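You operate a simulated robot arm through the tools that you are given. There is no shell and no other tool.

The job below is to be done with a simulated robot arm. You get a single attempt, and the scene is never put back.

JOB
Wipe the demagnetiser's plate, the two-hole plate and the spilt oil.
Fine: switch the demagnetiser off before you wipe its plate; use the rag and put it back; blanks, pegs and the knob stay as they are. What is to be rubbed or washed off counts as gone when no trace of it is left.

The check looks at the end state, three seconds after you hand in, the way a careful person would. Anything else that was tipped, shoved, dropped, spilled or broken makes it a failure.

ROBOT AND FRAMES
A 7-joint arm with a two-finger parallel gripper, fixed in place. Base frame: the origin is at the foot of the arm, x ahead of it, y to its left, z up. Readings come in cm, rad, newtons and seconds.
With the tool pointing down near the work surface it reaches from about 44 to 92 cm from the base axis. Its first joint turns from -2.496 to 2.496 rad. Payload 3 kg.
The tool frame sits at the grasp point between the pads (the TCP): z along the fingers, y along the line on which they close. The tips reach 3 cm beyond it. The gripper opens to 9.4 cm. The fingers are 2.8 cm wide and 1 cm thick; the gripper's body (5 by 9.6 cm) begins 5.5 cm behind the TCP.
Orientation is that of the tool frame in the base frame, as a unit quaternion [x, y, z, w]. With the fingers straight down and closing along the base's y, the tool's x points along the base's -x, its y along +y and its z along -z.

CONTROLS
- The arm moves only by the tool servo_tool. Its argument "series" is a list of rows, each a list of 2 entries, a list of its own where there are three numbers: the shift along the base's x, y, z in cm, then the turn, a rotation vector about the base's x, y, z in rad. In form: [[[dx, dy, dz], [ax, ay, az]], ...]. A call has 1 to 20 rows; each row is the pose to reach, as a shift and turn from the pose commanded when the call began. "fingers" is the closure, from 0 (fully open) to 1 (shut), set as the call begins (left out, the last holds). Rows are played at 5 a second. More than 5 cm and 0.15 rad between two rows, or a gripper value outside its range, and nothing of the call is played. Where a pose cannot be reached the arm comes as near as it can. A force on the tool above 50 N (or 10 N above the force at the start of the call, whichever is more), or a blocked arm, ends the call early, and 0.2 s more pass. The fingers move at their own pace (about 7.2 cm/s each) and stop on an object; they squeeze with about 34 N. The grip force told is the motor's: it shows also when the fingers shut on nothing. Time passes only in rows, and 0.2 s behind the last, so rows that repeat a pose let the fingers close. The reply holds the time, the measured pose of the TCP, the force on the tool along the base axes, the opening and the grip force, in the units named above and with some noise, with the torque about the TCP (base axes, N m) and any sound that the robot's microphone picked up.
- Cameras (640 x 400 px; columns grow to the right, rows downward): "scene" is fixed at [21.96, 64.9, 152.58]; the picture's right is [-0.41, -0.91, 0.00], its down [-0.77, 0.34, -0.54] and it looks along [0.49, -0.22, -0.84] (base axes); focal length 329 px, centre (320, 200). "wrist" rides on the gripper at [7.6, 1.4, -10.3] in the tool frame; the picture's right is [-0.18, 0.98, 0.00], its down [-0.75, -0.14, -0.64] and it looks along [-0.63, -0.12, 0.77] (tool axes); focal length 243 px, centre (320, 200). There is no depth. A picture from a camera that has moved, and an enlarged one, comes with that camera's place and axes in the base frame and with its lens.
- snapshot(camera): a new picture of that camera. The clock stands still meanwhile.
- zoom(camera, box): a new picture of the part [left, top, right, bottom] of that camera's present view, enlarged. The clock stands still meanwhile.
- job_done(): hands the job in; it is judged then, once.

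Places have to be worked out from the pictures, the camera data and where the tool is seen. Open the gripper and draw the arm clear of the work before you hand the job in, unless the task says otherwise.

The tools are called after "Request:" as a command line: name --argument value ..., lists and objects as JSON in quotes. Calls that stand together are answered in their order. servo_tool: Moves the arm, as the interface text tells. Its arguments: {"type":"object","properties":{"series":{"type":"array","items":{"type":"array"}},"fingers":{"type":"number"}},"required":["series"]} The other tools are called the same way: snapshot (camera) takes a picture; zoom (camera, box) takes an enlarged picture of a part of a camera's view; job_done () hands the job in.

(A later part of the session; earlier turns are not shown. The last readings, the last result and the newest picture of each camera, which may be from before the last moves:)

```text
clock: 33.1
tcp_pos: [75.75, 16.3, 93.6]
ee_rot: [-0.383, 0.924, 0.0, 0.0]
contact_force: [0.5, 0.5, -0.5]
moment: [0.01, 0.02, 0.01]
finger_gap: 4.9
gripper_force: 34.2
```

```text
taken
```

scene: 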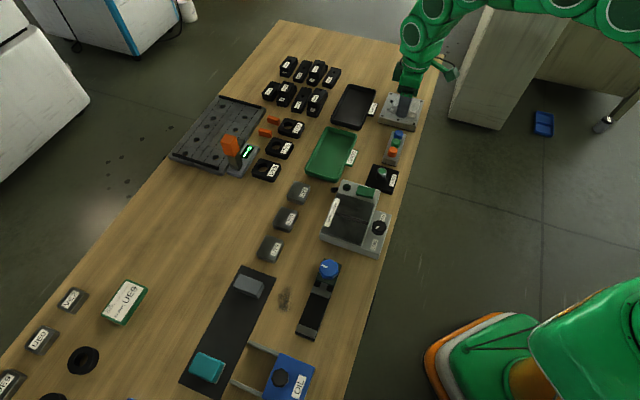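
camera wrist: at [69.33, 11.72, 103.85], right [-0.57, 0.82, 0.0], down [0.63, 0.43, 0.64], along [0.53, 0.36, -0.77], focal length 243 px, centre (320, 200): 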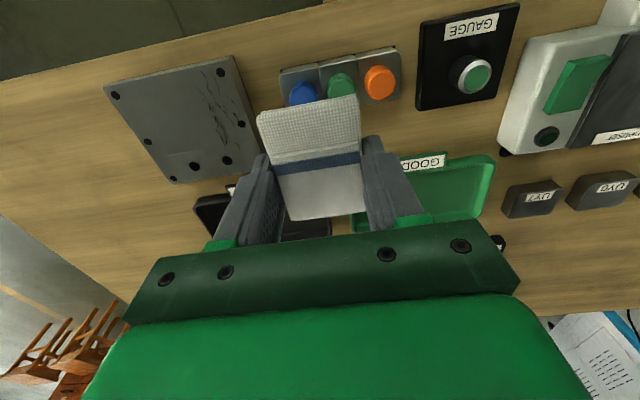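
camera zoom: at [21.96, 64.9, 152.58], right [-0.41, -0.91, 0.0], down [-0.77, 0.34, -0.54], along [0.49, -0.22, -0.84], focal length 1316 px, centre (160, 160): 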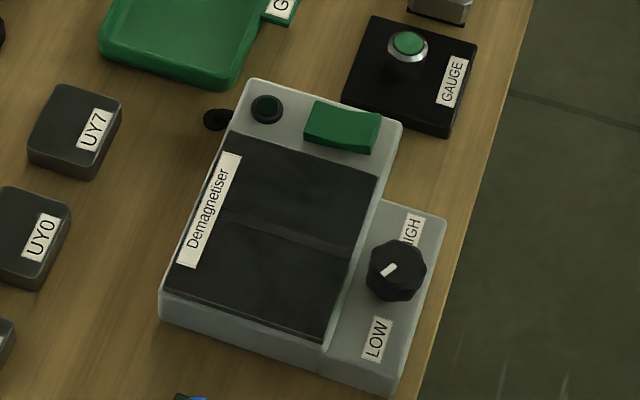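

The demagnetiser's plate looks clean with the lamp off and knob unchanged. I zoom further for any residue and take a close look at the two-hole plate.

Request:
zoom --camera "scene" --box '[318, 188, 372, 250]'

Request:
zoom --camera "wrist" --box '[90, 40, 280, 200]'

Request:
zoom --camera "wrist" --box '[230, 20, 640, 220]'

```text
6.45 times, centred on (345, 219) of scene
camera zoom: at [21.96, 64.9, 152.58], right [-0.41, -0.91, 0.0], down [-0.77, 0.34, -0.54], along [0.49, -0.22, -0.84], focal length 2123 px, centre (159, 77)
```

zoom: 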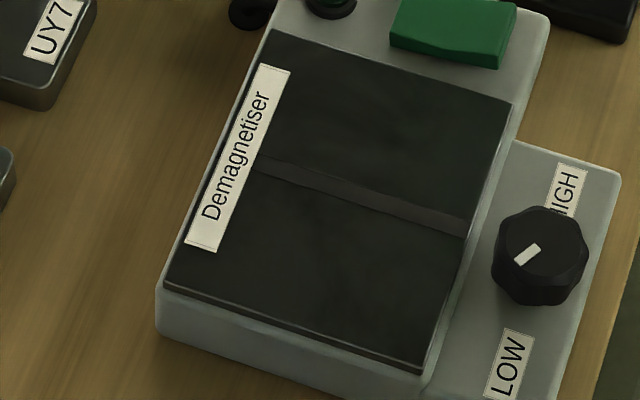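

```text
2.50 times, centred on (185, 120) of wrist
camera zoom: at [69.33, 11.72, 103.85], right [-0.57, 0.82, 0.0], down [0.63, 0.43, 0.64], along [0.53, 0.36, -0.77], focal length 606 px, centre (658, 400)
```

zoom: 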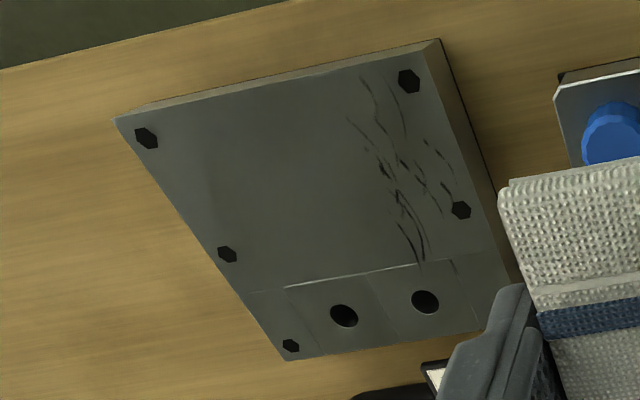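

```text
1.56 times, centred on (435, 120) of wrist
camera zoom: at [69.33, 11.72, 103.85], right [-0.57, 0.82, 0.0], down [0.63, 0.43, 0.64], along [0.53, 0.36, -0.77], focal length 379 px, centre (140, 325)
```

zoom: 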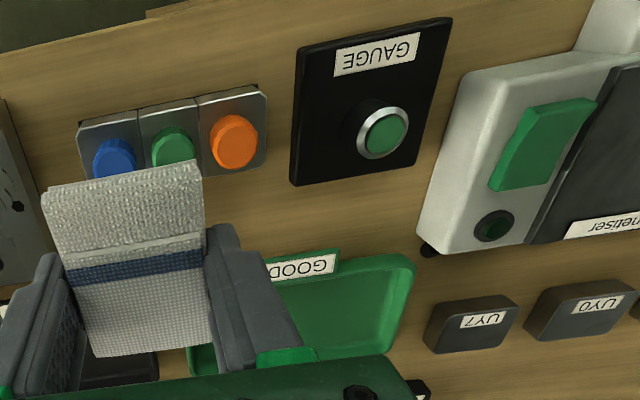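

The demagnetiser plate shows only its groove line, no filings. On the two-hole plate, the dark streaks span roughly a 4×8 cm band near its peg-holder edge, around (82.5, 8); I carry the rag above it and descend to just above.

Request:
servo_tool --series '[[[2.3, -2.7, 0], [0, 0, 0]], [[4.6, -5.4, 0], [0, 0, 0]], [[6.78, -8.19, 0], [0, 0, 0]], [[6.78, -8.19, -3], [0, 0, 0]], [[6.78, -8.19, -6], [0, 0, 0]], [[6.78, -8.19, -8], [0, 0, 0]], [[6.78, -8.19, -8], [0, 0, 0]]]' --fingers 1

Request:
snapshot --camera "wrist"

Request:
zoom --camera "scene" --box '[350, 70, 450, 170]'

```text
clock: 34.7
tcp_pos: [82.25, 8.02, 85.81]
ee_rot: [-0.384, 0.923, 0.0, 0.001]
contact_force: [0.4, 0.1, 0.2]
moment: [-0.01, 0.05, -0.03]
finger_gap: 4.89
gripper_force: 33.7
```

```text
taken
camera wrist: at [75.93, 3.48, 95.99], right [-0.57, 0.82, 0.0], down [0.63, 0.43, 0.64], along [0.53, 0.36, -0.77], focal length 243 px, centre (320, 200)
```

wrist: 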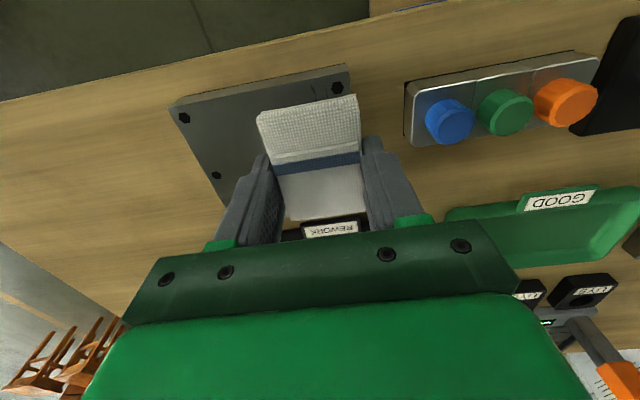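

```text
4.00 times, centred on (400, 120) of scene
camera zoom: at [21.96, 64.9, 152.58], right [-0.41, -0.91, 0.0], down [-0.77, 0.34, -0.54], along [0.49, -0.22, -0.84], focal length 1316 px, centre (0, 520)
```

zoom: 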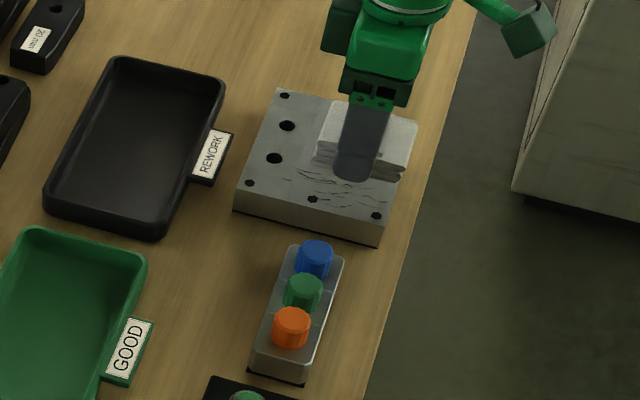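

The rag hovers above the streaks, clear of the peg holder. I lower in small steps to find contact with the plate.

Request:
servo_tool --series '[[[0, 0, -1.2], [0, 0, 0]], [[0, 0, -2.0], [0, 0, 0]], [[0, 0, -2.4], [0, 0, 0]], [[0, 0, -2.6], [0, 0, 0]], [[0, 0, -2.7], [0, 0, 0]], [[0, 0, -2.8], [0, 0, 0]]]' --fingers 1

```text
clock: 36.1
tcp_pos: [82.39, 8.09, 82.92]
ee_rot: [-0.383, 0.924, 0.001, 0.0]
contact_force: [0.4, 0.2, 0.3]
moment: [0.0, 0.01, 0.02]
finger_gap: 4.88
gripper_force: 34.0
```

No contact yet at z≈82.9, so I keep going down in 0.1 cm steps.

Request:
servo_tool --series '[[[0, 0, -0.15], [0, 0, 0]], [[0, 0, -0.3], [0, 0, 0]], [[0, 0, -0.4], [0, 0, 0]], [[0, 0, -0.5], [0, 0, 0]]]' --fingers 1

```text
clock: 37.1
tcp_pos: [82.42, 8.04, 82.29]
ee_rot: [-0.383, 0.924, 0.0, 0.0]
contact_force: [0.0, 0.6, -0.6]
moment: [-0.03, -0.02, 0.01]
finger_gap: 4.87
gripper_force: 34.5
```

Still free at z≈82.4; continuing down gently.

Request:
servo_tool --series '[[[0, 0, -0.1], [0, 0, 0]], [[0, 0, -0.2], [0, 0, 0]], [[0, 0, -0.3], [0, 0, 0]], [[0, 0, -0.4], [0, 0, 0]]]' --fingers 1

Request:
zoom --camera "scene" --box '[370, 80, 440, 140]'

```text
clock: 38.1
tcp_pos: [82.47, 7.94, 81.96]
ee_rot: [-0.382, 0.924, 0.0, 0.0]
contact_force: [0.0, 0.0, -0.2]
moment: [0.01, 0.01, 0.03]
finger_gap: 4.86
gripper_force: 34.3
```

```text
6.67 times, centred on (405, 110) of scene
camera zoom: at [21.96, 64.9, 152.58], right [-0.41, -0.91, 0.0], down [-0.77, 0.34, -0.54], along [0.49, -0.22, -0.84], focal length 2194 px, centre (-247, 800)
```

zoom: 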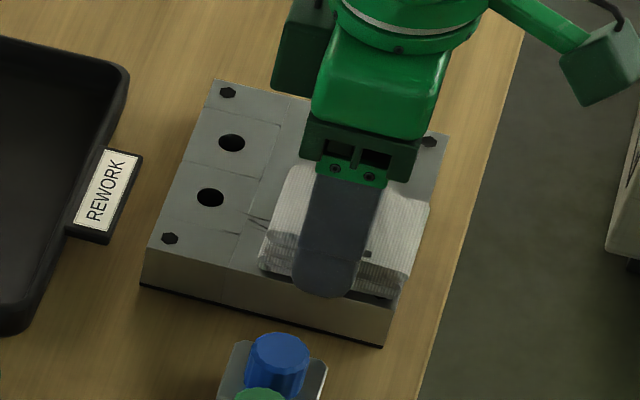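

No contact at z≈82.0 yet; the picture shows the rag just above the plate. I continue down in small steps.

Request:
servo_tool --series '[[[0, 0, -0.1], [0, 0, 0]], [[0, 0, -0.2], [0, 0, 0]], [[0, 0, -0.28], [0, 0, 0]], [[0, 0, -0.28], [0, 0, 0]]]' --fingers 1

```text
clock: 39.1
tcp_pos: [82.46, 7.99, 81.8]
ee_rot: [-0.383, 0.924, 0.0, 0.0]
contact_force: [-4.4, -3.1, 12.7]
moment: [-0.11, 0.16, 0.0]
finger_gap: 4.89
gripper_force: 34.1
```

Contact with the plate at about 13 N. I wipe along the streak direction, back and forth across the band.

Request:
servo_tool --series '[[[0.71, 0.71, 0], [0, 0, 0]], [[1.41, 1.41, 0], [0, 0, 0]], [[2.26, 2.26, 0], [0, 0, 0]], [[1.41, 1.41, 0], [0, 0, 0]], [[0.71, 0.71, 0], [0, 0, 0]], [[0, 0, 0], [0, 0, 0]], [[-0.71, -0.71, 0], [0, 0, 0]], [[-1.41, -1.41, 0], [0, 0, 0]], [[-2.12, -2.12, 0], [0, 0, 0]], [[-1.41, -1.41, 0], [0, 0, 0]], [[-0.71, -0.71, 0], [0, 0, 0]], [[0, 0, 0], [0, 0, 0]]]' --fingers 1

Request:
zoom --camera "scene" --box '[370, 80, 440, 140]'

```text
clock: 39.9
tcp_pos: [84.18, 9.62, 81.61]
ee_rot: [-0.382, 0.924, 0.0, -0.005]
contact_force: [-17.9, -3.4, 17.5]
moment: [0.19, 0.04, 0.31]
finger_gap: 4.89
gripper_force: 34.3
stopped in row 4: the force on the tool passed its limit at 78 N (the readings are from after the stop); the commanded pose is now the measured one
```

```text
6.67 times, centred on (405, 110) of scene
camera zoom: at [21.96, 64.9, 152.58], right [-0.41, -0.91, 0.0], down [-0.77, 0.34, -0.54], along [0.49, -0.22, -0.84], focal length 2194 px, centre (-247, 800)
```

zoom: 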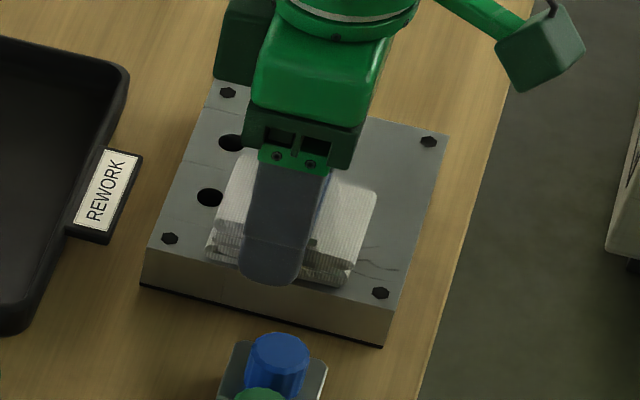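

The force spiked at the reversal of direction (78 N), so I should press less and slow down at turning points. I lift slightly to relieve it, correct the small tilt and look at the plate.

Request:
servo_tool --series '[[[0, 0, 0.3], [0.0019, -0.0046, 0]], [[0, 0, 1.0], [0.0038, -0.0092, 0]], [[-1.5, -1.5, 3], [0.0038, -0.0092, 0]], [[-4, -4, 5], [0.0038, -0.0092, 0]]]' --fingers 1

Request:
zoom --camera "scene" --box '[370, 80, 440, 140]'

Request:
snapshot --camera "wrist"

```text
clock: 40.9
tcp_pos: [80.31, 5.75, 86.61]
ee_rot: [-0.382, 0.924, 0.0, 0.0]
contact_force: [-0.4, -0.3, 0.0]
moment: [-0.04, -0.02, 0.0]
finger_gap: 4.87
gripper_force: 34.1
```

```text
6.67 times, centred on (405, 110) of scene
camera zoom: at [21.96, 64.9, 152.58], right [-0.41, -0.91, 0.0], down [-0.77, 0.34, -0.54], along [0.49, -0.22, -0.84], focal length 2194 px, centre (-247, 800)
```

zoom: 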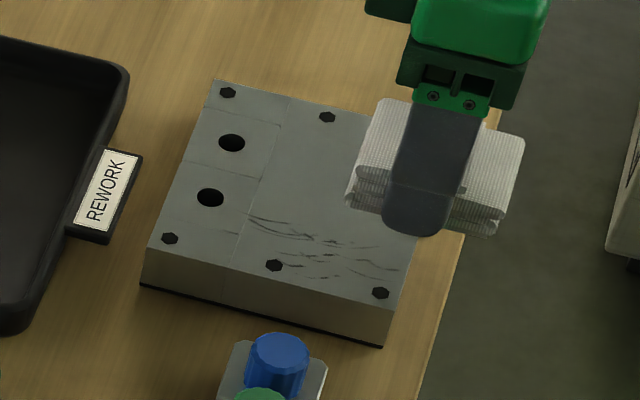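

```text
taken
camera wrist: at [73.85, 1.19, 96.9], right [-0.56, 0.83, 0.0], down [0.63, 0.43, 0.64], along [0.53, 0.36, -0.77], focal length 243 px, centre (320, 200)
```

wrist: 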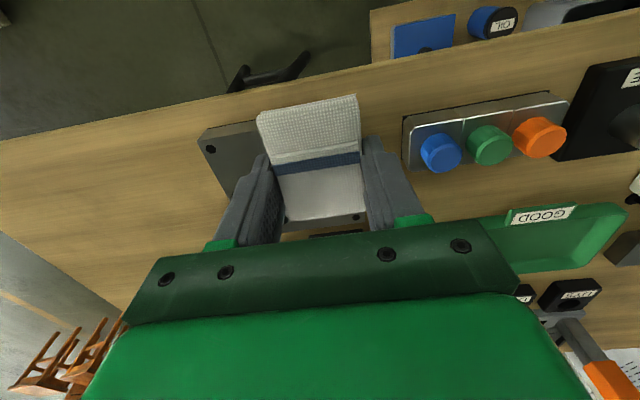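

The streaks are only partly affected after that short pass, and the stop happened when the rag's leading edge reached about the holes (c≈70), where it likely caught. I'll go back and scrub in shorter strokes that stay short of the holes.

Request:
servo_tool --series '[[[0.9, 1.1, -1], [0, 0, 0]], [[1.85, 2.3, -2.5], [0, 0, 0]], [[1.85, 2.3, -4.2], [0, 0, 0]], [[1.85, 2.3, -4.6], [0, 0, 0]], [[1.85, 2.3, -4.75], [0, 0, 0]], [[1.85, 2.3, -4.83], [0, 0, 0]]]' --fingers 1

```text
clock: 42.3
tcp_pos: [82.16, 7.94, 81.73]
ee_rot: [-0.382, 0.924, 0.001, 0.001]
contact_force: [0.5, 0.4, -0.8]
moment: [0.0, 0.0, -0.02]
finger_gap: 4.88
gripper_force: 34.2
```

Just about at the surface. I press 0.1 cm more and scrub with short smooth strokes along the streak band.

Request:
servo_tool --series '[[[0, 0, -0.1], [0, 0, 0]], [[0.42, 0.42, -0.1], [0, 0, 0]], [[0.99, 0.99, -0.1], [0, 0, 0]], [[1.34, 1.34, -0.1], [0, 0, 0]], [[1.34, 1.34, -0.1], [0, 0, 0]], [[0.99, 0.99, -0.1], [0, 0, 0]], [[0.42, 0.42, -0.1], [0, 0, 0]], [[-0.28, -0.28, -0.1], [0, 0, 0]], [[-0.85, -0.85, -0.1], [0, 0, 0]], [[-1.13, -1.13, -0.1], [0, 0, 0]]]' --fingers 1

Request:
zoom --camera "scene" --box '[370, 80, 440, 140]'

```text
clock: 44.5
tcp_pos: [81.03, 6.7, 81.8]
ee_rot: [-0.382, 0.924, 0.001, 0.001]
contact_force: [0.1, 0.0, 3.8]
moment: [-0.06, 0.02, -0.01]
finger_gap: 4.87
gripper_force: 34.0
```

```text
6.67 times, centred on (405, 110) of scene
camera zoom: at [21.96, 64.9, 152.58], right [-0.41, -0.91, 0.0], down [-0.77, 0.34, -0.54], along [0.49, -0.22, -0.84], focal length 2194 px, centre (-247, 800)
```

zoom: 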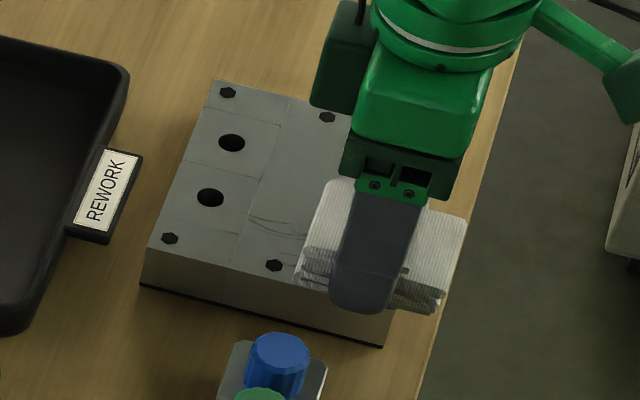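

The streaks are fading with each pass, so scrubbing works. The contact is light (4 N), so I press slightly more and make several more strokes.

Request:
servo_tool --series '[[[0.35, 0.35, -0.05], [0, 0, 0]], [[0.92, 0.92, -0.05], [0, 0, 0]], [[1.56, 1.56, -0.05], [0, 0, 0]], [[2.19, 2.19, -0.05], [0, 0, 0]], [[2.5, 2.5, -0.05], [0, 0, 0]], [[2.5, 2.5, -0.05], [0, 0, 0]], [[2.19, 2.19, -0.05], [0, 0, 0]], [[1.56, 1.56, -0.05], [0, 0, 0]], [[0.92, 0.92, -0.05], [0, 0, 0]], [[0.35, 0.35, -0.05], [0, 0, 0]], [[0, 0, -0.05], [0, 0, 0]], [[0, 0, -0.05], [0, 0, 0]], [[0.35, 0.35, -0.05], [0, 0, 0]], [[0.92, 0.92, -0.05], [0, 0, 0]], [[1.56, 1.56, -0.05], [0, 0, 0]], [[2.19, 2.19, -0.05], [0, 0, 0]], [[2.5, 2.5, -0.05], [0, 0, 0]], [[2.19, 2.19, -0.05], [0, 0, 0]], [[1.56, 1.56, -0.05], [0, 0, 0]]]' --fingers 1

Request:
zoom --camera "scene" --box '[370, 80, 440, 140]'

```text
clock: 48.5
tcp_pos: [82.51, 8.52, 81.68]
ee_rot: [-0.383, 0.924, 0.0, 0.001]
contact_force: [10.0, 9.9, 28.0]
moment: [0.22, -0.14, 0.02]
finger_gap: 4.87
gripper_force: 33.7
```

```text
6.67 times, centred on (405, 110) of scene
camera zoom: at [21.96, 64.9, 152.58], right [-0.41, -0.91, 0.0], down [-0.77, 0.34, -0.54], along [0.49, -0.22, -0.84], focal length 2194 px, centre (-247, 800)
```

zoom: 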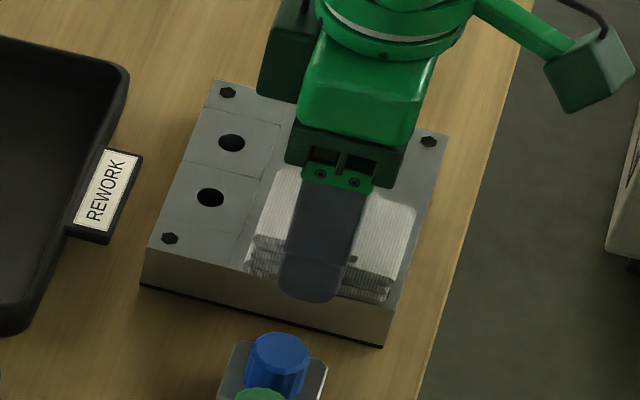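

Pressure is about 28 N and the visible part is clean. I shift the lane slightly toward the plate's middle and scrub the other edge of the band.

Request:
servo_tool --series '[[[0.42, -0.42, 0.02], [0, 0, 0]], [[0.85, -0.85, 0.02], [0, 0, 0]], [[1.27, -0.43, 0.02], [0, 0, 0]], [[1.7, 0, 0.02], [0, 0, 0]], [[1.7, 0, 0.02], [0, 0, 0]], [[1.27, -0.43, 0.02], [0, 0, 0]], [[0.71, -0.99, 0.02], [0, 0, 0]], [[0.14, -1.56, 0.02], [0, 0, 0]], [[-0.35, -2.05, 0.02], [0, 0, 0]], [[-0.7, -2.4, 0.02], [0, 0, 0]], [[-0.7, -2.4, 0.02], [0, 0, 0]], [[-0.14, -1.84, 0.02], [0, 0, 0]], [[0.43, -1.27, 0.02], [0, 0, 0]], [[0.99, -0.71, 0.02], [0, 0, 0]], [[1.49, -0.21, 0.02], [0, 0, 0]], [[1.7, 0, 0.02], [0, 0, 0]], [[1.27, -0.43, 0.02], [0, 0, 0]], [[0.85, -0.85, 0.02], [0, 0, 0]]]' --fingers 1

Request:
zoom --camera "scene" --box '[370, 80, 440, 140]'

```text
clock: 52.3
tcp_pos: [83.42, 7.69, 81.7]
ee_rot: [-0.382, 0.924, 0.0, 0.002]
contact_force: [3.8, 4.4, 13.9]
moment: [0.05, 0.02, -0.01]
finger_gap: 4.88
gripper_force: 34.1
```

```text
6.67 times, centred on (405, 110) of scene
camera zoom: at [21.96, 64.9, 152.58], right [-0.41, -0.91, 0.0], down [-0.77, 0.34, -0.54], along [0.49, -0.22, -0.84], focal length 2194 px, centre (-247, 800)
```

zoom: 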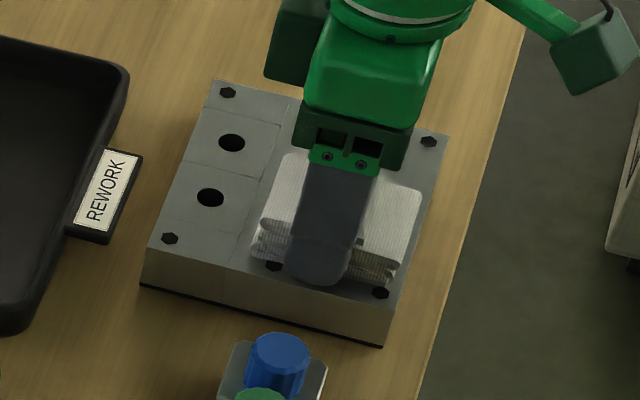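

Now the lane on the peg-holder side of the band (still ~2 cm clear of the holder), followed by a lift to inspect.

Request:
servo_tool --series '[[[-0.52, 0.52, 0], [0, 0, 0]], [[-1.04, 1.04, 0], [0, 0, 0]], [[-1.56, 1.56, 0], [0, 0, 0]], [[-1.14, 1.98, 0], [0, 0, 0]], [[-0.71, 2.41, 0], [0, 0, 0]], [[-0.71, 2.41, 0], [0, 0, 0]], [[-1.14, 1.98, 0], [0, 0, 0]], [[-1.7, 1.42, 0], [0, 0, 0]], [[-2.27, 0.85, 0], [0, 0, 0]], [[-2.76, 0.36, 0], [0, 0, 0]], [[-3.12, 0, 0], [0, 0, 0]], [[-3.12, 0, 0], [0, 0, 0]], [[-2.55, 0.57, 0], [0, 0, 0]], [[-1.98, 1.14, 0], [0, 0, 0]], [[-1.42, 1.7, 0], [0, 0, 0]], [[-0.92, 2.2, 0], [0, 0, 0]]]' --fingers 1

Request:
servo_tool --series '[[[0, 0, 1], [0, 0, 0]], [[-1, -1, 3], [0, 0, 0]], [[-3, -3, 5.5], [0, 0, 0]], [[-5, -6, 7], [0, 0, 0]], [[-6, -8, 8], [0, 0, 0]]]' --fingers 1

Request:
zoom --camera "scene" --box '[370, 80, 440, 140]'

Request:
snapshot --camera "wrist"

```text
clock: 55.7
tcp_pos: [82.51, 9.84, 81.72]
ee_rot: [-0.381, 0.924, 0.0, 0.0]
contact_force: [-2.0, -2.0, 6.5]
moment: [-0.07, 0.05, -0.04]
finger_gap: 4.89
gripper_force: 33.8
```

```text
clock: 56.9
tcp_pos: [76.65, 1.87, 89.84]
ee_rot: [-0.382, 0.924, 0.0, 0.002]
contact_force: [-0.5, -0.6, 0.0]
moment: [0.01, 0.02, 0.04]
finger_gap: 4.9
gripper_force: 34.3
```

```text
6.67 times, centred on (405, 110) of scene
camera zoom: at [21.96, 64.9, 152.58], right [-0.41, -0.91, 0.0], down [-0.77, 0.34, -0.54], along [0.49, -0.22, -0.84], focal length 2194 px, centre (-247, 800)
```

zoom: 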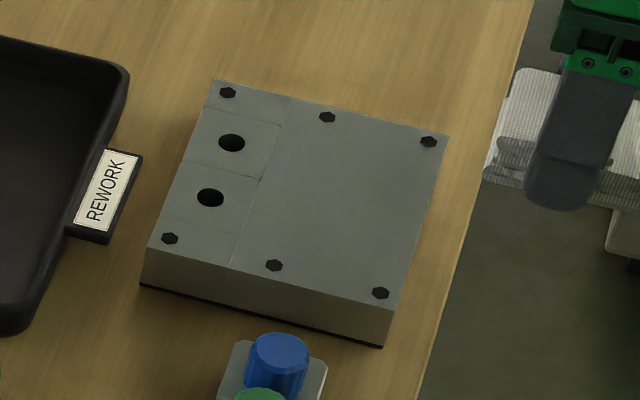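

```text
taken
camera wrist: at [70.1, -2.66, 100.03], right [-0.56, 0.83, 0.0], down [0.63, 0.43, 0.64], along [0.53, 0.36, -0.77], focal length 243 px, centre (320, 200)
```

wrist: 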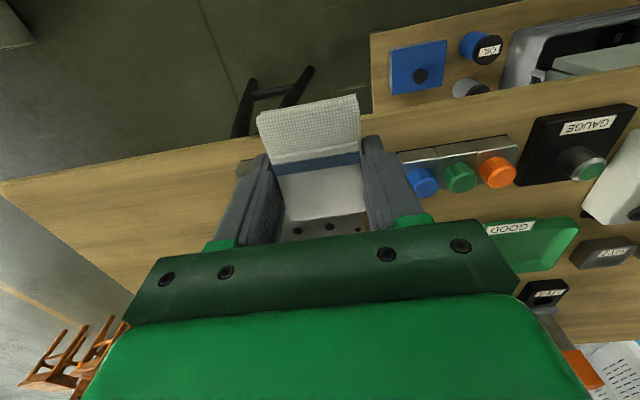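

The two-hole plate appears clean and unmoved. I zoom in once more to be sure that no trace remains.

Request:
zoom --camera "scene" --box '[384, 90, 424, 134]'

Request:
zoom --camera "scene" --box '[255, 270, 325, 330]'

```text
9.09 times, centred on (404, 112) of scene
camera zoom: at [21.96, 64.9, 152.58], right [-0.41, -0.91, 0.0], down [-0.77, 0.34, -0.54], along [0.49, -0.22, -0.84], focal length 2992 px, centre (-444, 1000)
```

zoom: 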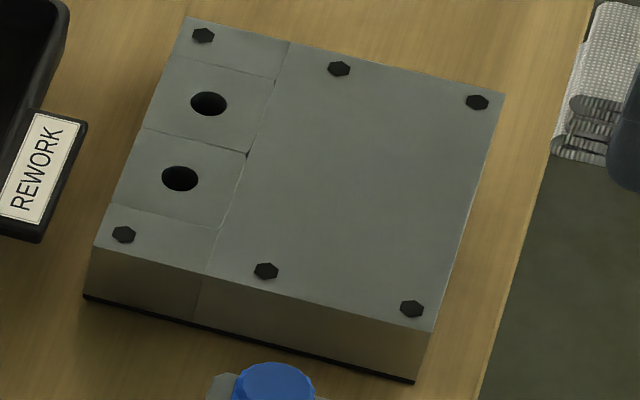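

```text
6.67 times, centred on (290, 300) of scene
camera zoom: at [21.96, 64.9, 152.58], right [-0.41, -0.91, 0.0], down [-0.77, 0.34, -0.54], along [0.49, -0.22, -0.84], focal length 2194 px, centre (520, -467)
```

zoom: 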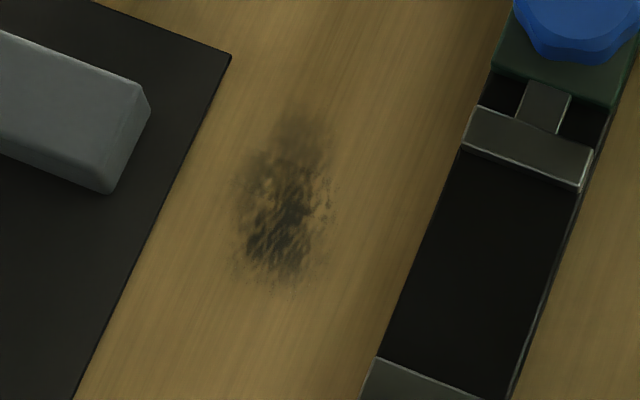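

The two-hole plate is spotless. Next is the oil: it spans about 6×3.5 cm around (44.6, 63.4), between the mat's edge and the black clamp device, and the rag's 7 cm width just fits that gap. I carry the rag there at a safe height.

Request:
servo_tool --series '[[[0, 0, 2.2], [0, 0, 0]], [[-1, 2, 4.3], [0, 0, 0]], [[-3.06, 5.98, 4.3], [0, 0, 0]], [[-5.11, 9.95, 4.3], [0, 0, 0]], [[-7.17, 13.93, 4.3], [0, 0, 0]], [[-9.22, 17.91, 4.3], [0, 0, 0]], [[-11.28, 21.89, 4.3], [0, 0, 0]], [[-13.34, 25.86, 4.3], [0, 0, 0]], [[-15.39, 29.84, 4.3], [0, 0, 0]], [[-17.45, 33.82, 4.3], [0, 0, 0]], [[-19.5, 37.79, 4.3], [0, 0, 0]], [[-21.56, 41.77, 4.3], [0, 0, 0]], [[-23.62, 45.75, 4.3], [0, 0, 0]], [[-25.67, 49.72, 4.3], [0, 0, 0]], [[-27.73, 53.7, 4.3], [0, 0, 0]], [[-29.78, 57.68, 4.3], [0, 0, 0]], [[-31.84, 61.66, 4.3], [0, 0, 0]], [[-31.84, 61.66, 2], [0, 0, 0]]]' --fingers 1

Request:
snapshot --camera "wrist"

Request:
snapshot --camera "scene"

```text
clock: 60.7
tcp_pos: [44.83, 63.46, 91.73]
ee_rot: [-0.382, 0.924, 0.001, 0.0]
contact_force: [0.2, -0.4, -0.5]
moment: [0.03, -0.03, -0.02]
finger_gap: 4.86
gripper_force: 33.5
```

```text
taken
camera wrist: at [38.37, 58.92, 101.94], right [-0.56, 0.83, 0.0], down [0.63, 0.43, 0.64], along [0.53, 0.36, -0.77], focal length 243 px, centre (320, 200)
```

wrist: 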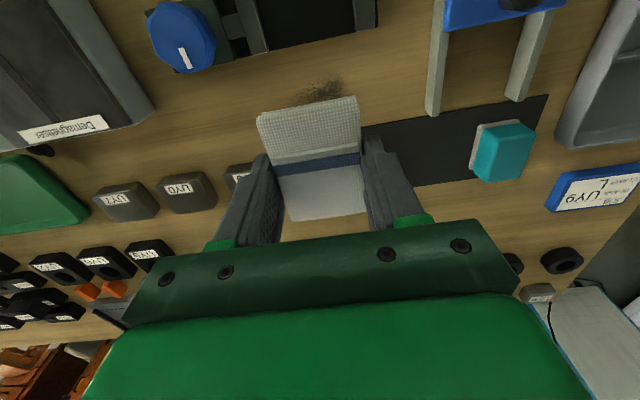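

```text
taken
```

scene: 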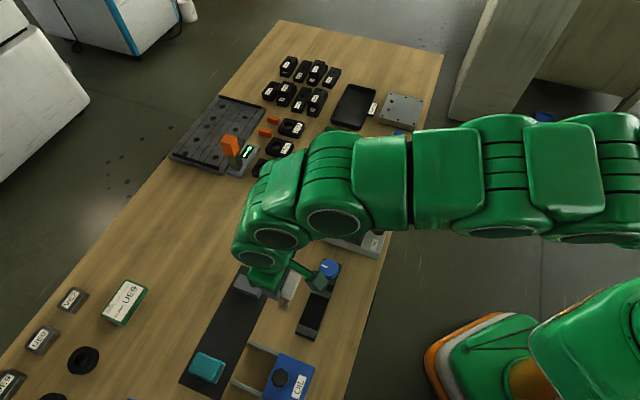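

The oil lies right under the TCP as intended. I descend to just above the table and check the clearance from the clamp device and the mat.

Request:
servo_tool --series '[[[0, 0, -2.5], [0, 0, 0]], [[0, 0, -5], [0, 0, 0]], [[0, 0, -7.5], [0, 0, 0]], [[0, 0, -9.5], [0, 0, 0]], [[0, 0, -10.3], [0, 0, 0]]]' --fingers 1

Request:
snapshot --camera "wrist"

Request:
zoom --camera "scene" --box '[230, 240, 350, 340]'

```text
clock: 61.9
tcp_pos: [44.87, 63.44, 81.32]
ee_rot: [-0.381, 0.924, 0.001, 0.001]
contact_force: [-0.1, 0.3, -0.5]
moment: [0.01, -0.01, -0.02]
finger_gap: 4.85
gripper_force: 33.8
```

```text
taken
camera wrist: at [38.3, 58.96, 91.55], right [-0.56, 0.83, 0.0], down [0.63, 0.43, 0.64], along [0.53, 0.36, -0.77], focal length 243 px, centre (320, 200)
```

wrist: 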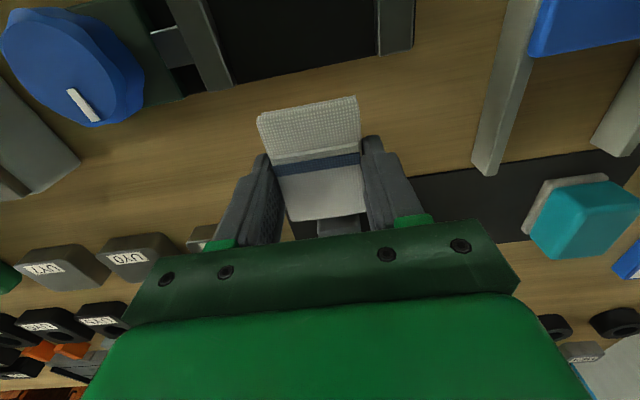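

```text
4.00 times, centred on (290, 290) of scene
camera zoom: at [21.96, 64.9, 152.58], right [-0.41, -0.91, 0.0], down [-0.77, 0.34, -0.54], along [0.49, -0.22, -0.84], focal length 1316 px, centre (440, -160)
```

zoom: 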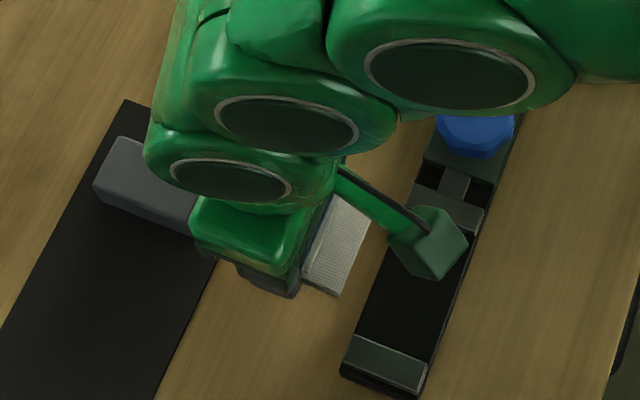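

Clearances look fine: about 1 cm to the clamp device and a bit to the block on the mat. I nudge 0.3 cm away from the mat and feel for the table.

Request:
servo_tool --series '[[[-0.2, -0.2, -0.6], [0, 0, 0]], [[-0.2, -0.2, -1.1], [0, 0, 0]], [[-0.2, -0.2, -1.4], [0, 0, 0]], [[-0.2, -0.2, -1.55], [0, 0, 0]], [[-0.2, -0.2, -1.65], [0, 0, 0]]]' --fingers 1

```text
clock: 63.1
tcp_pos: [44.4, 63.39, 79.6]
ee_rot: [-0.382, 0.924, 0.001, 0.001]
contact_force: [1.3, -1.3, -0.9]
moment: [0.02, 0.01, 0.01]
finger_gap: 4.88
gripper_force: 34.2
```

Not touching yet at z≈79.65; I go on in 0.1 cm steps.

Request:
servo_tool --series '[[[0, 0, -0.1], [0, 0, 0]], [[0, 0, -0.2], [0, 0, 0]], [[0, 0, -0.3], [0, 0, 0]]]' --fingers 1

```text
clock: 63.9
tcp_pos: [44.43, 63.3, 79.37]
ee_rot: [-0.382, 0.924, -0.001, 0.001]
contact_force: [0.3, -0.1, -1.3]
moment: [0.02, 0.0, -0.04]
finger_gap: 4.89
gripper_force: 34.3
```

Still no contact at z≈79.4; two more small steps.

Request:
servo_tool --series '[[[0, 0, -0.1], [0, 0, 0]], [[0, 0, -0.18], [0, 0, 0]], [[0, 0, -0.18], [0, 0, 0]]]' --fingers 1

```text
clock: 64.7
tcp_pos: [44.35, 63.31, 79.14]
ee_rot: [-0.382, 0.924, 0.001, 0.001]
contact_force: [-0.4, 0.8, -0.1]
moment: [-0.02, -0.01, 0.03]
finger_gap: 4.87
gripper_force: 34.1
```

Still free at z≈79.2. I compare the rag's place in the fingers with the picture right after grasping, in case it slipped.

Request:
zoom --camera "wrist" --box '[220, 60, 420, 260]'

Request:
zoom --camera "scene" --box '[270, 270, 330, 330]'

```text
2.00 times, centred on (320, 160) of wrist
camera zoom: at [37.99, 58.76, 89.49], right [-0.56, 0.83, 0.0], down [0.63, 0.43, 0.64], along [0.53, 0.36, -0.77], focal length 485 px, centre (320, 280)
```

zoom: 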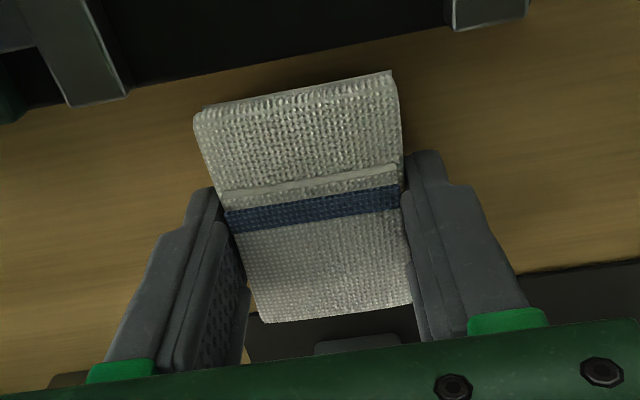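

```text
6.67 times, centred on (300, 300) of scene
camera zoom: at [21.96, 64.9, 152.58], right [-0.41, -0.91, 0.0], down [-0.77, 0.34, -0.54], along [0.49, -0.22, -0.84], focal length 2194 px, centre (453, -467)
```

zoom: 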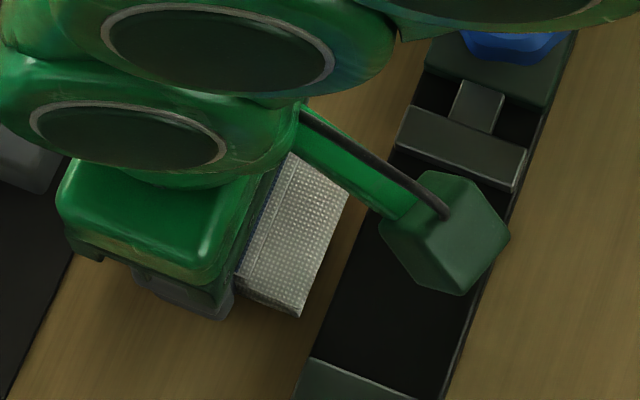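

The rag has crept up only ~0.1–0.2 cm in the fingers. I continue down carefully to reach the table.

Request:
servo_tool --series '[[[0, 0, -0.1], [0, 0, 0]], [[0, 0, -0.2], [0, 0, 0]], [[0, 0, -0.2], [0, 0, 0]]]' --fingers 1

```text
clock: 65.5
tcp_pos: [44.39, 63.32, 79.09]
ee_rot: [-0.381, 0.925, 0.001, 0.001]
contact_force: [-0.8, -0.3, 6.4]
moment: [-0.13, 0.08, -0.03]
finger_gap: 4.87
gripper_force: 34.5
```

Contact at about 6 N. I now scrub along the table's length over the whole oil patch with slight pressure.

Request:
servo_tool --series '[[[0.42, -0.42, -0.06], [0, 0, 0]], [[0.99, -0.99, -0.06], [0, 0, 0]], [[1.63, -1.63, -0.06], [0, 0, 0]], [[2.12, -2.12, -0.06], [0, 0, 0]], [[2.12, -2.12, -0.06], [0, 0, 0]], [[1.63, -1.63, -0.06], [0, 0, 0]], [[0.99, -0.99, -0.06], [0, 0, 0]], [[0.28, -0.28, -0.06], [0, 0, 0]], [[-0.42, 0.42, -0.06], [0, 0, 0]], [[-1.13, 1.13, -0.06], [0, 0, 0]], [[-1.77, 1.77, -0.06], [0, 0, 0]], [[-2.12, 2.12, -0.06], [0, 0, 0]]]' --fingers 1

Request:
zoom --camera "scene" --box '[255, 270, 325, 330]'

Request:
zoom --camera "wrist" --box '[160, 20, 420, 260]'

```text
clock: 67.7
tcp_pos: [43.86, 64.02, 79.07]
ee_rot: [-0.38, 0.925, 0.001, 0.002]
contact_force: [-2.5, -0.8, 12.2]
moment: [-0.15, 0.22, -0.05]
finger_gap: 4.86
gripper_force: 33.9
stopped in row 10: the force on the tool passed its limit at 52 N (the readings are from after the stop); the commanded pose is now the measured one
```

```text
6.67 times, centred on (290, 300) of scene
camera zoom: at [21.96, 64.9, 152.58], right [-0.41, -0.91, 0.0], down [-0.77, 0.34, -0.54], along [0.49, -0.22, -0.84], focal length 2194 px, centre (520, -467)
```

zoom: 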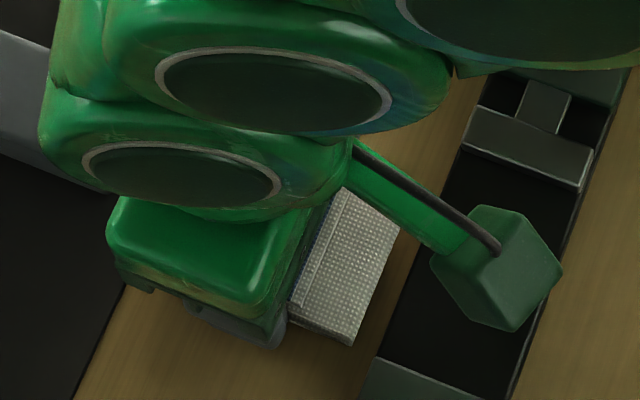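

```text
1.67 times, centred on (290, 140) of wrist
camera zoom: at [37.32, 59.5, 89.34], right [-0.56, 0.83, 0.0], down [0.63, 0.43, 0.65], along [0.53, 0.36, -0.76], focal length 404 px, centre (370, 300)
```

zoom: 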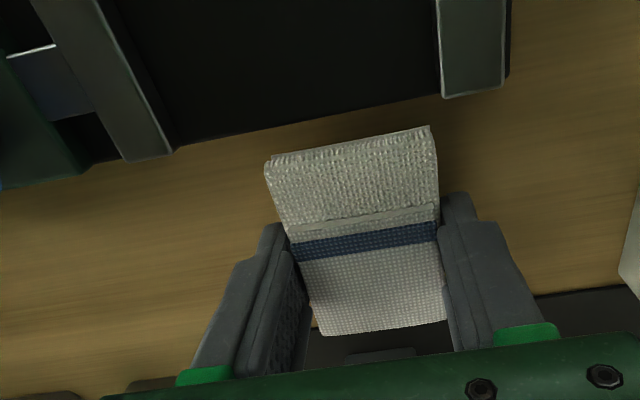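

It tripped at 52 N while moving toward the mat's lower end, where drag adds pressure. I ease off 0.04 cm and continue slower.

Request:
servo_tool --series '[[[-0.1, -0.05, 0.05], [0, 0, 0]], [[-0.5, 0.35, 0.05], [0, 0, 0]], [[-0.95, 0.8, 0.05], [0, 0, 0]], [[-1.4, 1.25, 0.05], [0, 0, 0]], [[-1.6, 1.45, 0.05], [0, 0, 0]], [[-1.6, 1.45, 0.03], [0, 0, 0]]]' --fingers 1

```text
clock: 69.1
tcp_pos: [42.27, 65.44, 79.08]
ee_rot: [-0.381, 0.925, 0.001, 0.002]
contact_force: [2.7, -5.3, 19.0]
moment: [-0.29, 0.07, 0.03]
finger_gap: 4.88
gripper_force: 34.1
```

Pressure is a good 19 N. I wipe the full length back up, then down again.

Request:
servo_tool --series '[[[0.3, -0.3, 0], [0, 0, 0]], [[0.8, -0.8, 0], [0, 0, 0]], [[1.4, -1.4, 0], [0, 0, 0]], [[2.0, -2.0, 0], [0, 0, 0]], [[2.6, -2.6, 0], [0, 0, 0]], [[3.2, -3.2, 0], [0, 0, 0]], [[3.8, -3.8, 0], [0, 0, 0]], [[4.2, -4.2, 0], [0, 0, 0]], [[4.4, -4.4, 0], [0, 0, 0]], [[4.4, -4.4, 0.03], [0, 0, 0]], [[4.0, -4.0, 0.03], [0, 0, 0]], [[3.4, -3.4, 0.03], [0, 0, 0]], [[2.8, -2.8, 0.03], [0, 0, 0]], [[2.2, -2.2, 0.03], [0, 0, 0]], [[1.6, -1.6, 0.03], [0, 0, 0]], [[1.0, -1.0, 0.03], [0, 0, 0]], [[0.4, -0.4, 0.03], [0, 0, 0]], [[0, 0, 0.03], [0, 0, 0]]]' --fingers 1

Request:
zoom --camera "wrist" --box '[160, 20, 420, 260]'

Request:
zoom --camera "scene" --box '[255, 270, 325, 330]'

```text
clock: 72.9
tcp_pos: [42.21, 65.35, 79.18]
ee_rot: [-0.382, 0.924, 0.001, 0.002]
contact_force: [14.7, -12.6, 41.8]
moment: [-0.46, -0.23, 0.09]
finger_gap: 4.9
gripper_force: 34.3
```

```text
1.67 times, centred on (290, 140) of wrist
camera zoom: at [35.71, 60.92, 89.31], right [-0.56, 0.83, 0.0], down [0.63, 0.43, 0.65], along [0.53, 0.36, -0.76], focal length 404 px, centre (370, 300)
```

zoom: 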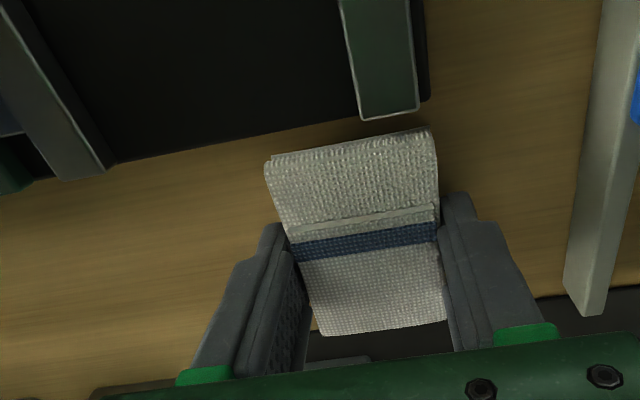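

```text
6.67 times, centred on (290, 300) of scene
camera zoom: at [21.96, 64.9, 152.58], right [-0.41, -0.91, 0.0], down [-0.77, 0.34, -0.54], along [0.49, -0.22, -0.84], focal length 2194 px, centre (520, -467)
```

zoom: 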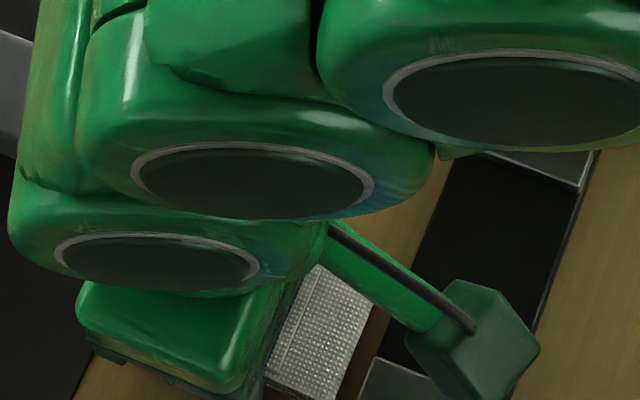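

The wood to the left looks clean. One more upward stroke, then I lift and move aside so the scene camera can see the spot.

Request:
servo_tool --series '[[[0.3, -0.3, 0.02], [0, 0, 0]], [[0.8, -0.8, 0], [0, 0, 0]], [[1.4, -1.4, 0], [0, 0, 0]], [[2.0, -2.0, 0], [0, 0, 0]], [[2.6, -2.6, 0], [0, 0, 0]], [[3.2, -3.2, 0], [0, 0, 0]], [[3.8, -3.8, 0], [0, 0, 0]], [[4.4, -4.4, 0], [0, 0, 0]], [[4.6, -4.6, 0.5], [0, 0, 0]], [[4.6, -4.6, 3], [0, 0, 0]], [[4.6, -4.6, 7], [0, 0, 0]], [[6.5, -8, 10], [0, 0, 0]], [[9, -12, 10], [0, 0, 0]], [[11.5, -16, 10], [0, 0, 0]], [[14, -20, 10], [0, 0, 0]]]' --fingers 1

Request:
snapshot --camera "scene"

Request:
zoom --camera "scene" --box '[255, 270, 325, 330]'

Request:
snapshot --camera "wrist"

```text
clock: 76.1
tcp_pos: [56.06, 45.3, 89.28]
ee_rot: [-0.381, 0.925, 0.001, 0.002]
contact_force: [-0.3, -0.2, -0.6]
moment: [-0.03, -0.01, 0.0]
finger_gap: 4.88
gripper_force: 34.1
```

```text
taken
```

scene: 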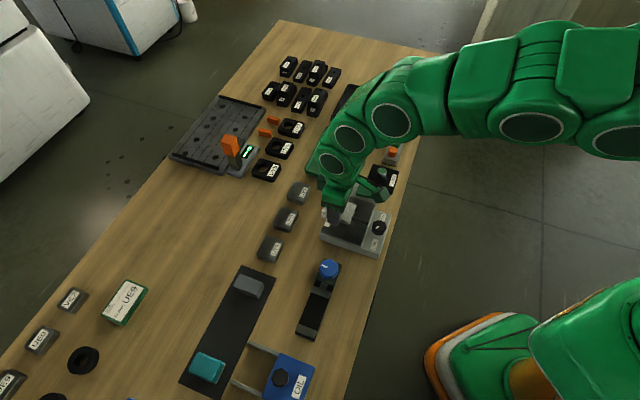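

```text
6.67 times, centred on (290, 300) of scene
camera zoom: at [21.96, 64.9, 152.58], right [-0.41, -0.91, 0.0], down [-0.77, 0.34, -0.54], along [0.49, -0.22, -0.84], focal length 2194 px, centre (520, -467)
```

zoom: 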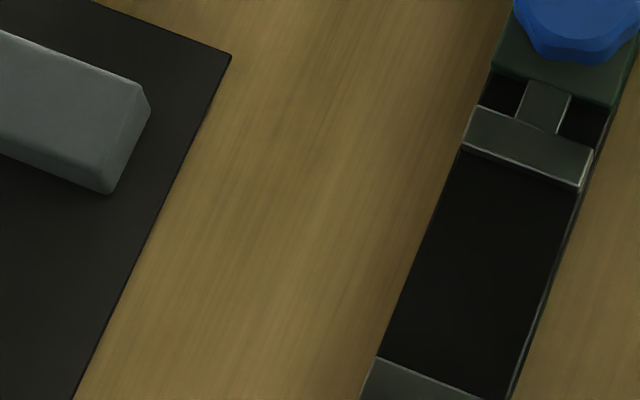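

```text
taken
camera wrist: at [49.52, 40.78, 99.47], right [-0.56, 0.83, 0.0], down [0.63, 0.43, 0.64], along [0.53, 0.36, -0.76], focal length 243 px, centre (320, 200)
```

wrist: 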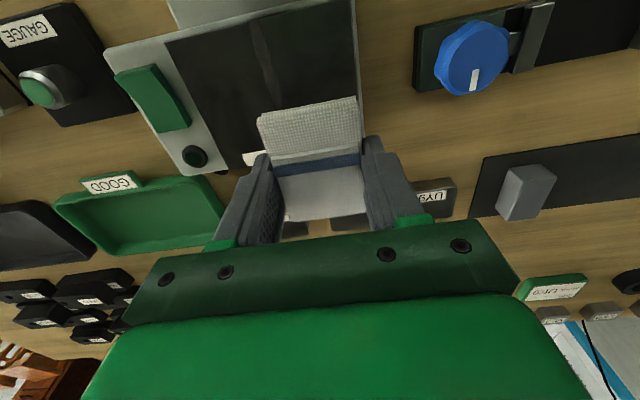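

The oil is completely gone and the neighbours are unmoved. Now I take the rag back to its spot on the mat; from camera poses, the grasp pose is a shift of about (-11.1, +31.2, -9.4) from here. I travel first at height.

Request:
servo_tool --series '[[[-0.7, 2, 0], [-0.0034, 0.003, 0]], [[-2.1, 5.9, 0], [-0.0034, 0.003, 0]], [[-3.5, 9.8, 0], [-0.0034, 0.003, 0]], [[-4.9, 13.7, 0], [-0.0034, 0.003, 0]], [[-6.3, 17.6, -0.5], [-0.0034, 0.003, 0]], [[-7.7, 21.5, -1], [-0.0034, 0.003, 0]], [[-9.1, 25.4, -2], [-0.0034, 0.003, 0]], [[-10.4, 29, -3], [-0.0034, 0.003, 0]], [[-11.11, 31.19, -4], [-0.0034, 0.003, 0]], [[-11.11, 31.19, -5], [-0.0034, 0.003, 0]], [[-11.11, 31.19, -5], [-0.0034, 0.003, 0]]]' --fingers 1

Request:
snapshot --camera "wrist"

Request:
zoom --camera "scene" --box '[170, 260, 310, 390]'

```text
clock: 78.5
tcp_pos: [44.9, 76.57, 84.18]
ee_rot: [-0.38, 0.925, -0.001, -0.001]
contact_force: [-0.3, -0.1, -0.8]
moment: [-0.01, 0.01, 0.0]
finger_gap: 4.89
gripper_force: 33.6
```

```text
taken
camera wrist: at [38.44, 72.08, 94.45], right [-0.56, 0.83, 0.0], down [0.63, 0.43, 0.64], along [0.53, 0.36, -0.77], focal length 243 px, centre (320, 200)
```

wrist: 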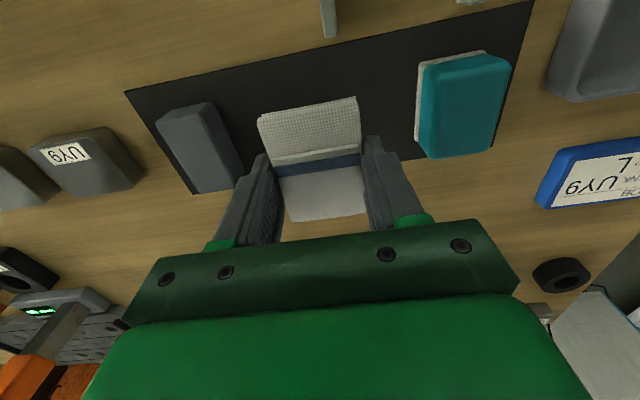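

```text
3.08 times, centred on (240, 325) of scene
camera zoom: at [21.96, 64.9, 152.58], right [-0.41, -0.91, 0.0], down [-0.77, 0.34, -0.54], along [0.49, -0.22, -0.84], focal length 1013 px, centre (566, -185)
```

zoom: 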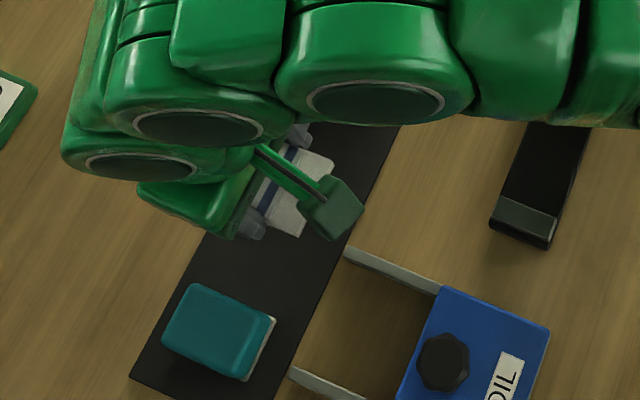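

The position reads (44.9, 76.57), the same as at the grasp. I correct a tiny yaw difference and lower toward the mat.

Request:
servo_tool --series '[[[0, 0, -1.5], [0, 0, 0.004]], [[0, 0, -3], [0, 0, 0.007]], [[0, 0, -3.7], [0, 0, 0.007]], [[0, 0, -4.1], [0, 0, 0.007]], [[0, 0, -4.2], [0, 0, 0.007]]]' --fingers 1

```text
clock: 79.7
tcp_pos: [45.09, 76.6, 79.81]
ee_rot: [-0.384, 0.923, 0.0, -0.001]
contact_force: [-0.4, -0.4, -0.3]
moment: [0.02, -0.03, -0.04]
finger_gap: 4.86
gripper_force: 34.0
```

Not touching the mat yet; I go down in 0.1 cm steps until there is light contact.

Request:
servo_tool --series '[[[0, 0, -0.1], [0, 0, 0]], [[0, 0, -0.2], [0, 0, 0]], [[0, 0, -0.2], [0, 0, 0]]]' --fingers 1

Request:
zoom --camera "wrist" --box '[220, 60, 420, 260]'

```text
clock: 80.5
tcp_pos: [45.0, 76.63, 79.79]
ee_rot: [-0.384, 0.923, 0.0, 0.0]
contact_force: [-0.1, 0.5, -0.8]
moment: [-0.04, -0.05, 0.03]
finger_gap: 4.86
gripper_force: 34.2
```

```text
2.00 times, centred on (320, 160) of wrist
camera zoom: at [38.61, 72.12, 89.98], right [-0.57, 0.82, 0.0], down [0.63, 0.44, 0.64], along [0.53, 0.36, -0.77], focal length 485 px, centre (320, 280)
```

zoom: 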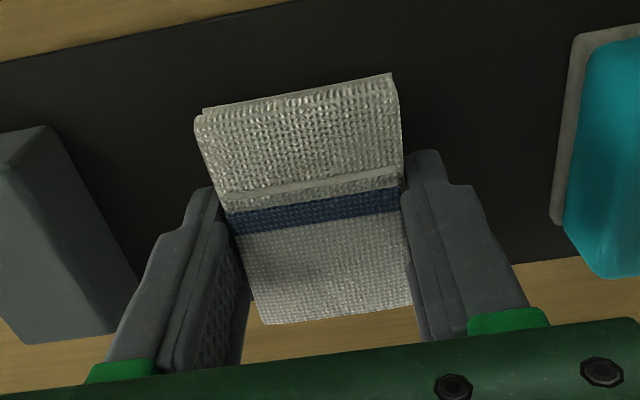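

Still slightly above the mat, with the view nearly identical to the grasp moment. I shift 0.15 cm back and continue down gently.

Request:
servo_tool --series '[[[-0.15, -0.12, -0.05], [0, 0, 0]], [[-0.15, -0.12, -0.15], [0, 0, 0]], [[-0.15, -0.12, -0.22], [0, 0, 0]], [[-0.15, -0.12, -0.22], [0, 0, 0]]]' --fingers 1

```text
clock: 81.5
tcp_pos: [44.95, 76.61, 79.52]
ee_rot: [-0.384, 0.923, 0.0, -0.001]
contact_force: [-1.0, 0.4, -0.1]
moment: [-0.01, -0.01, 0.01]
finger_gap: 4.86
gripper_force: 33.3
```

No contact yet at 79.5; another 0.1 cm.

Request:
servo_tool --series '[[[0, 0, -0.06], [0, 0, 0]], [[0, 0, -0.12], [0, 0, 0]], [[0, 0, -0.12], [0, 0, 0]]]' --fingers 1

```text
clock: 82.3
tcp_pos: [45.04, 76.56, 79.41]
ee_rot: [-0.385, 0.923, 0.001, 0.001]
contact_force: [-0.5, -2.1, 8.1]
moment: [0.14, -0.13, -0.02]
finger_gap: 4.9
gripper_force: 33.8
```

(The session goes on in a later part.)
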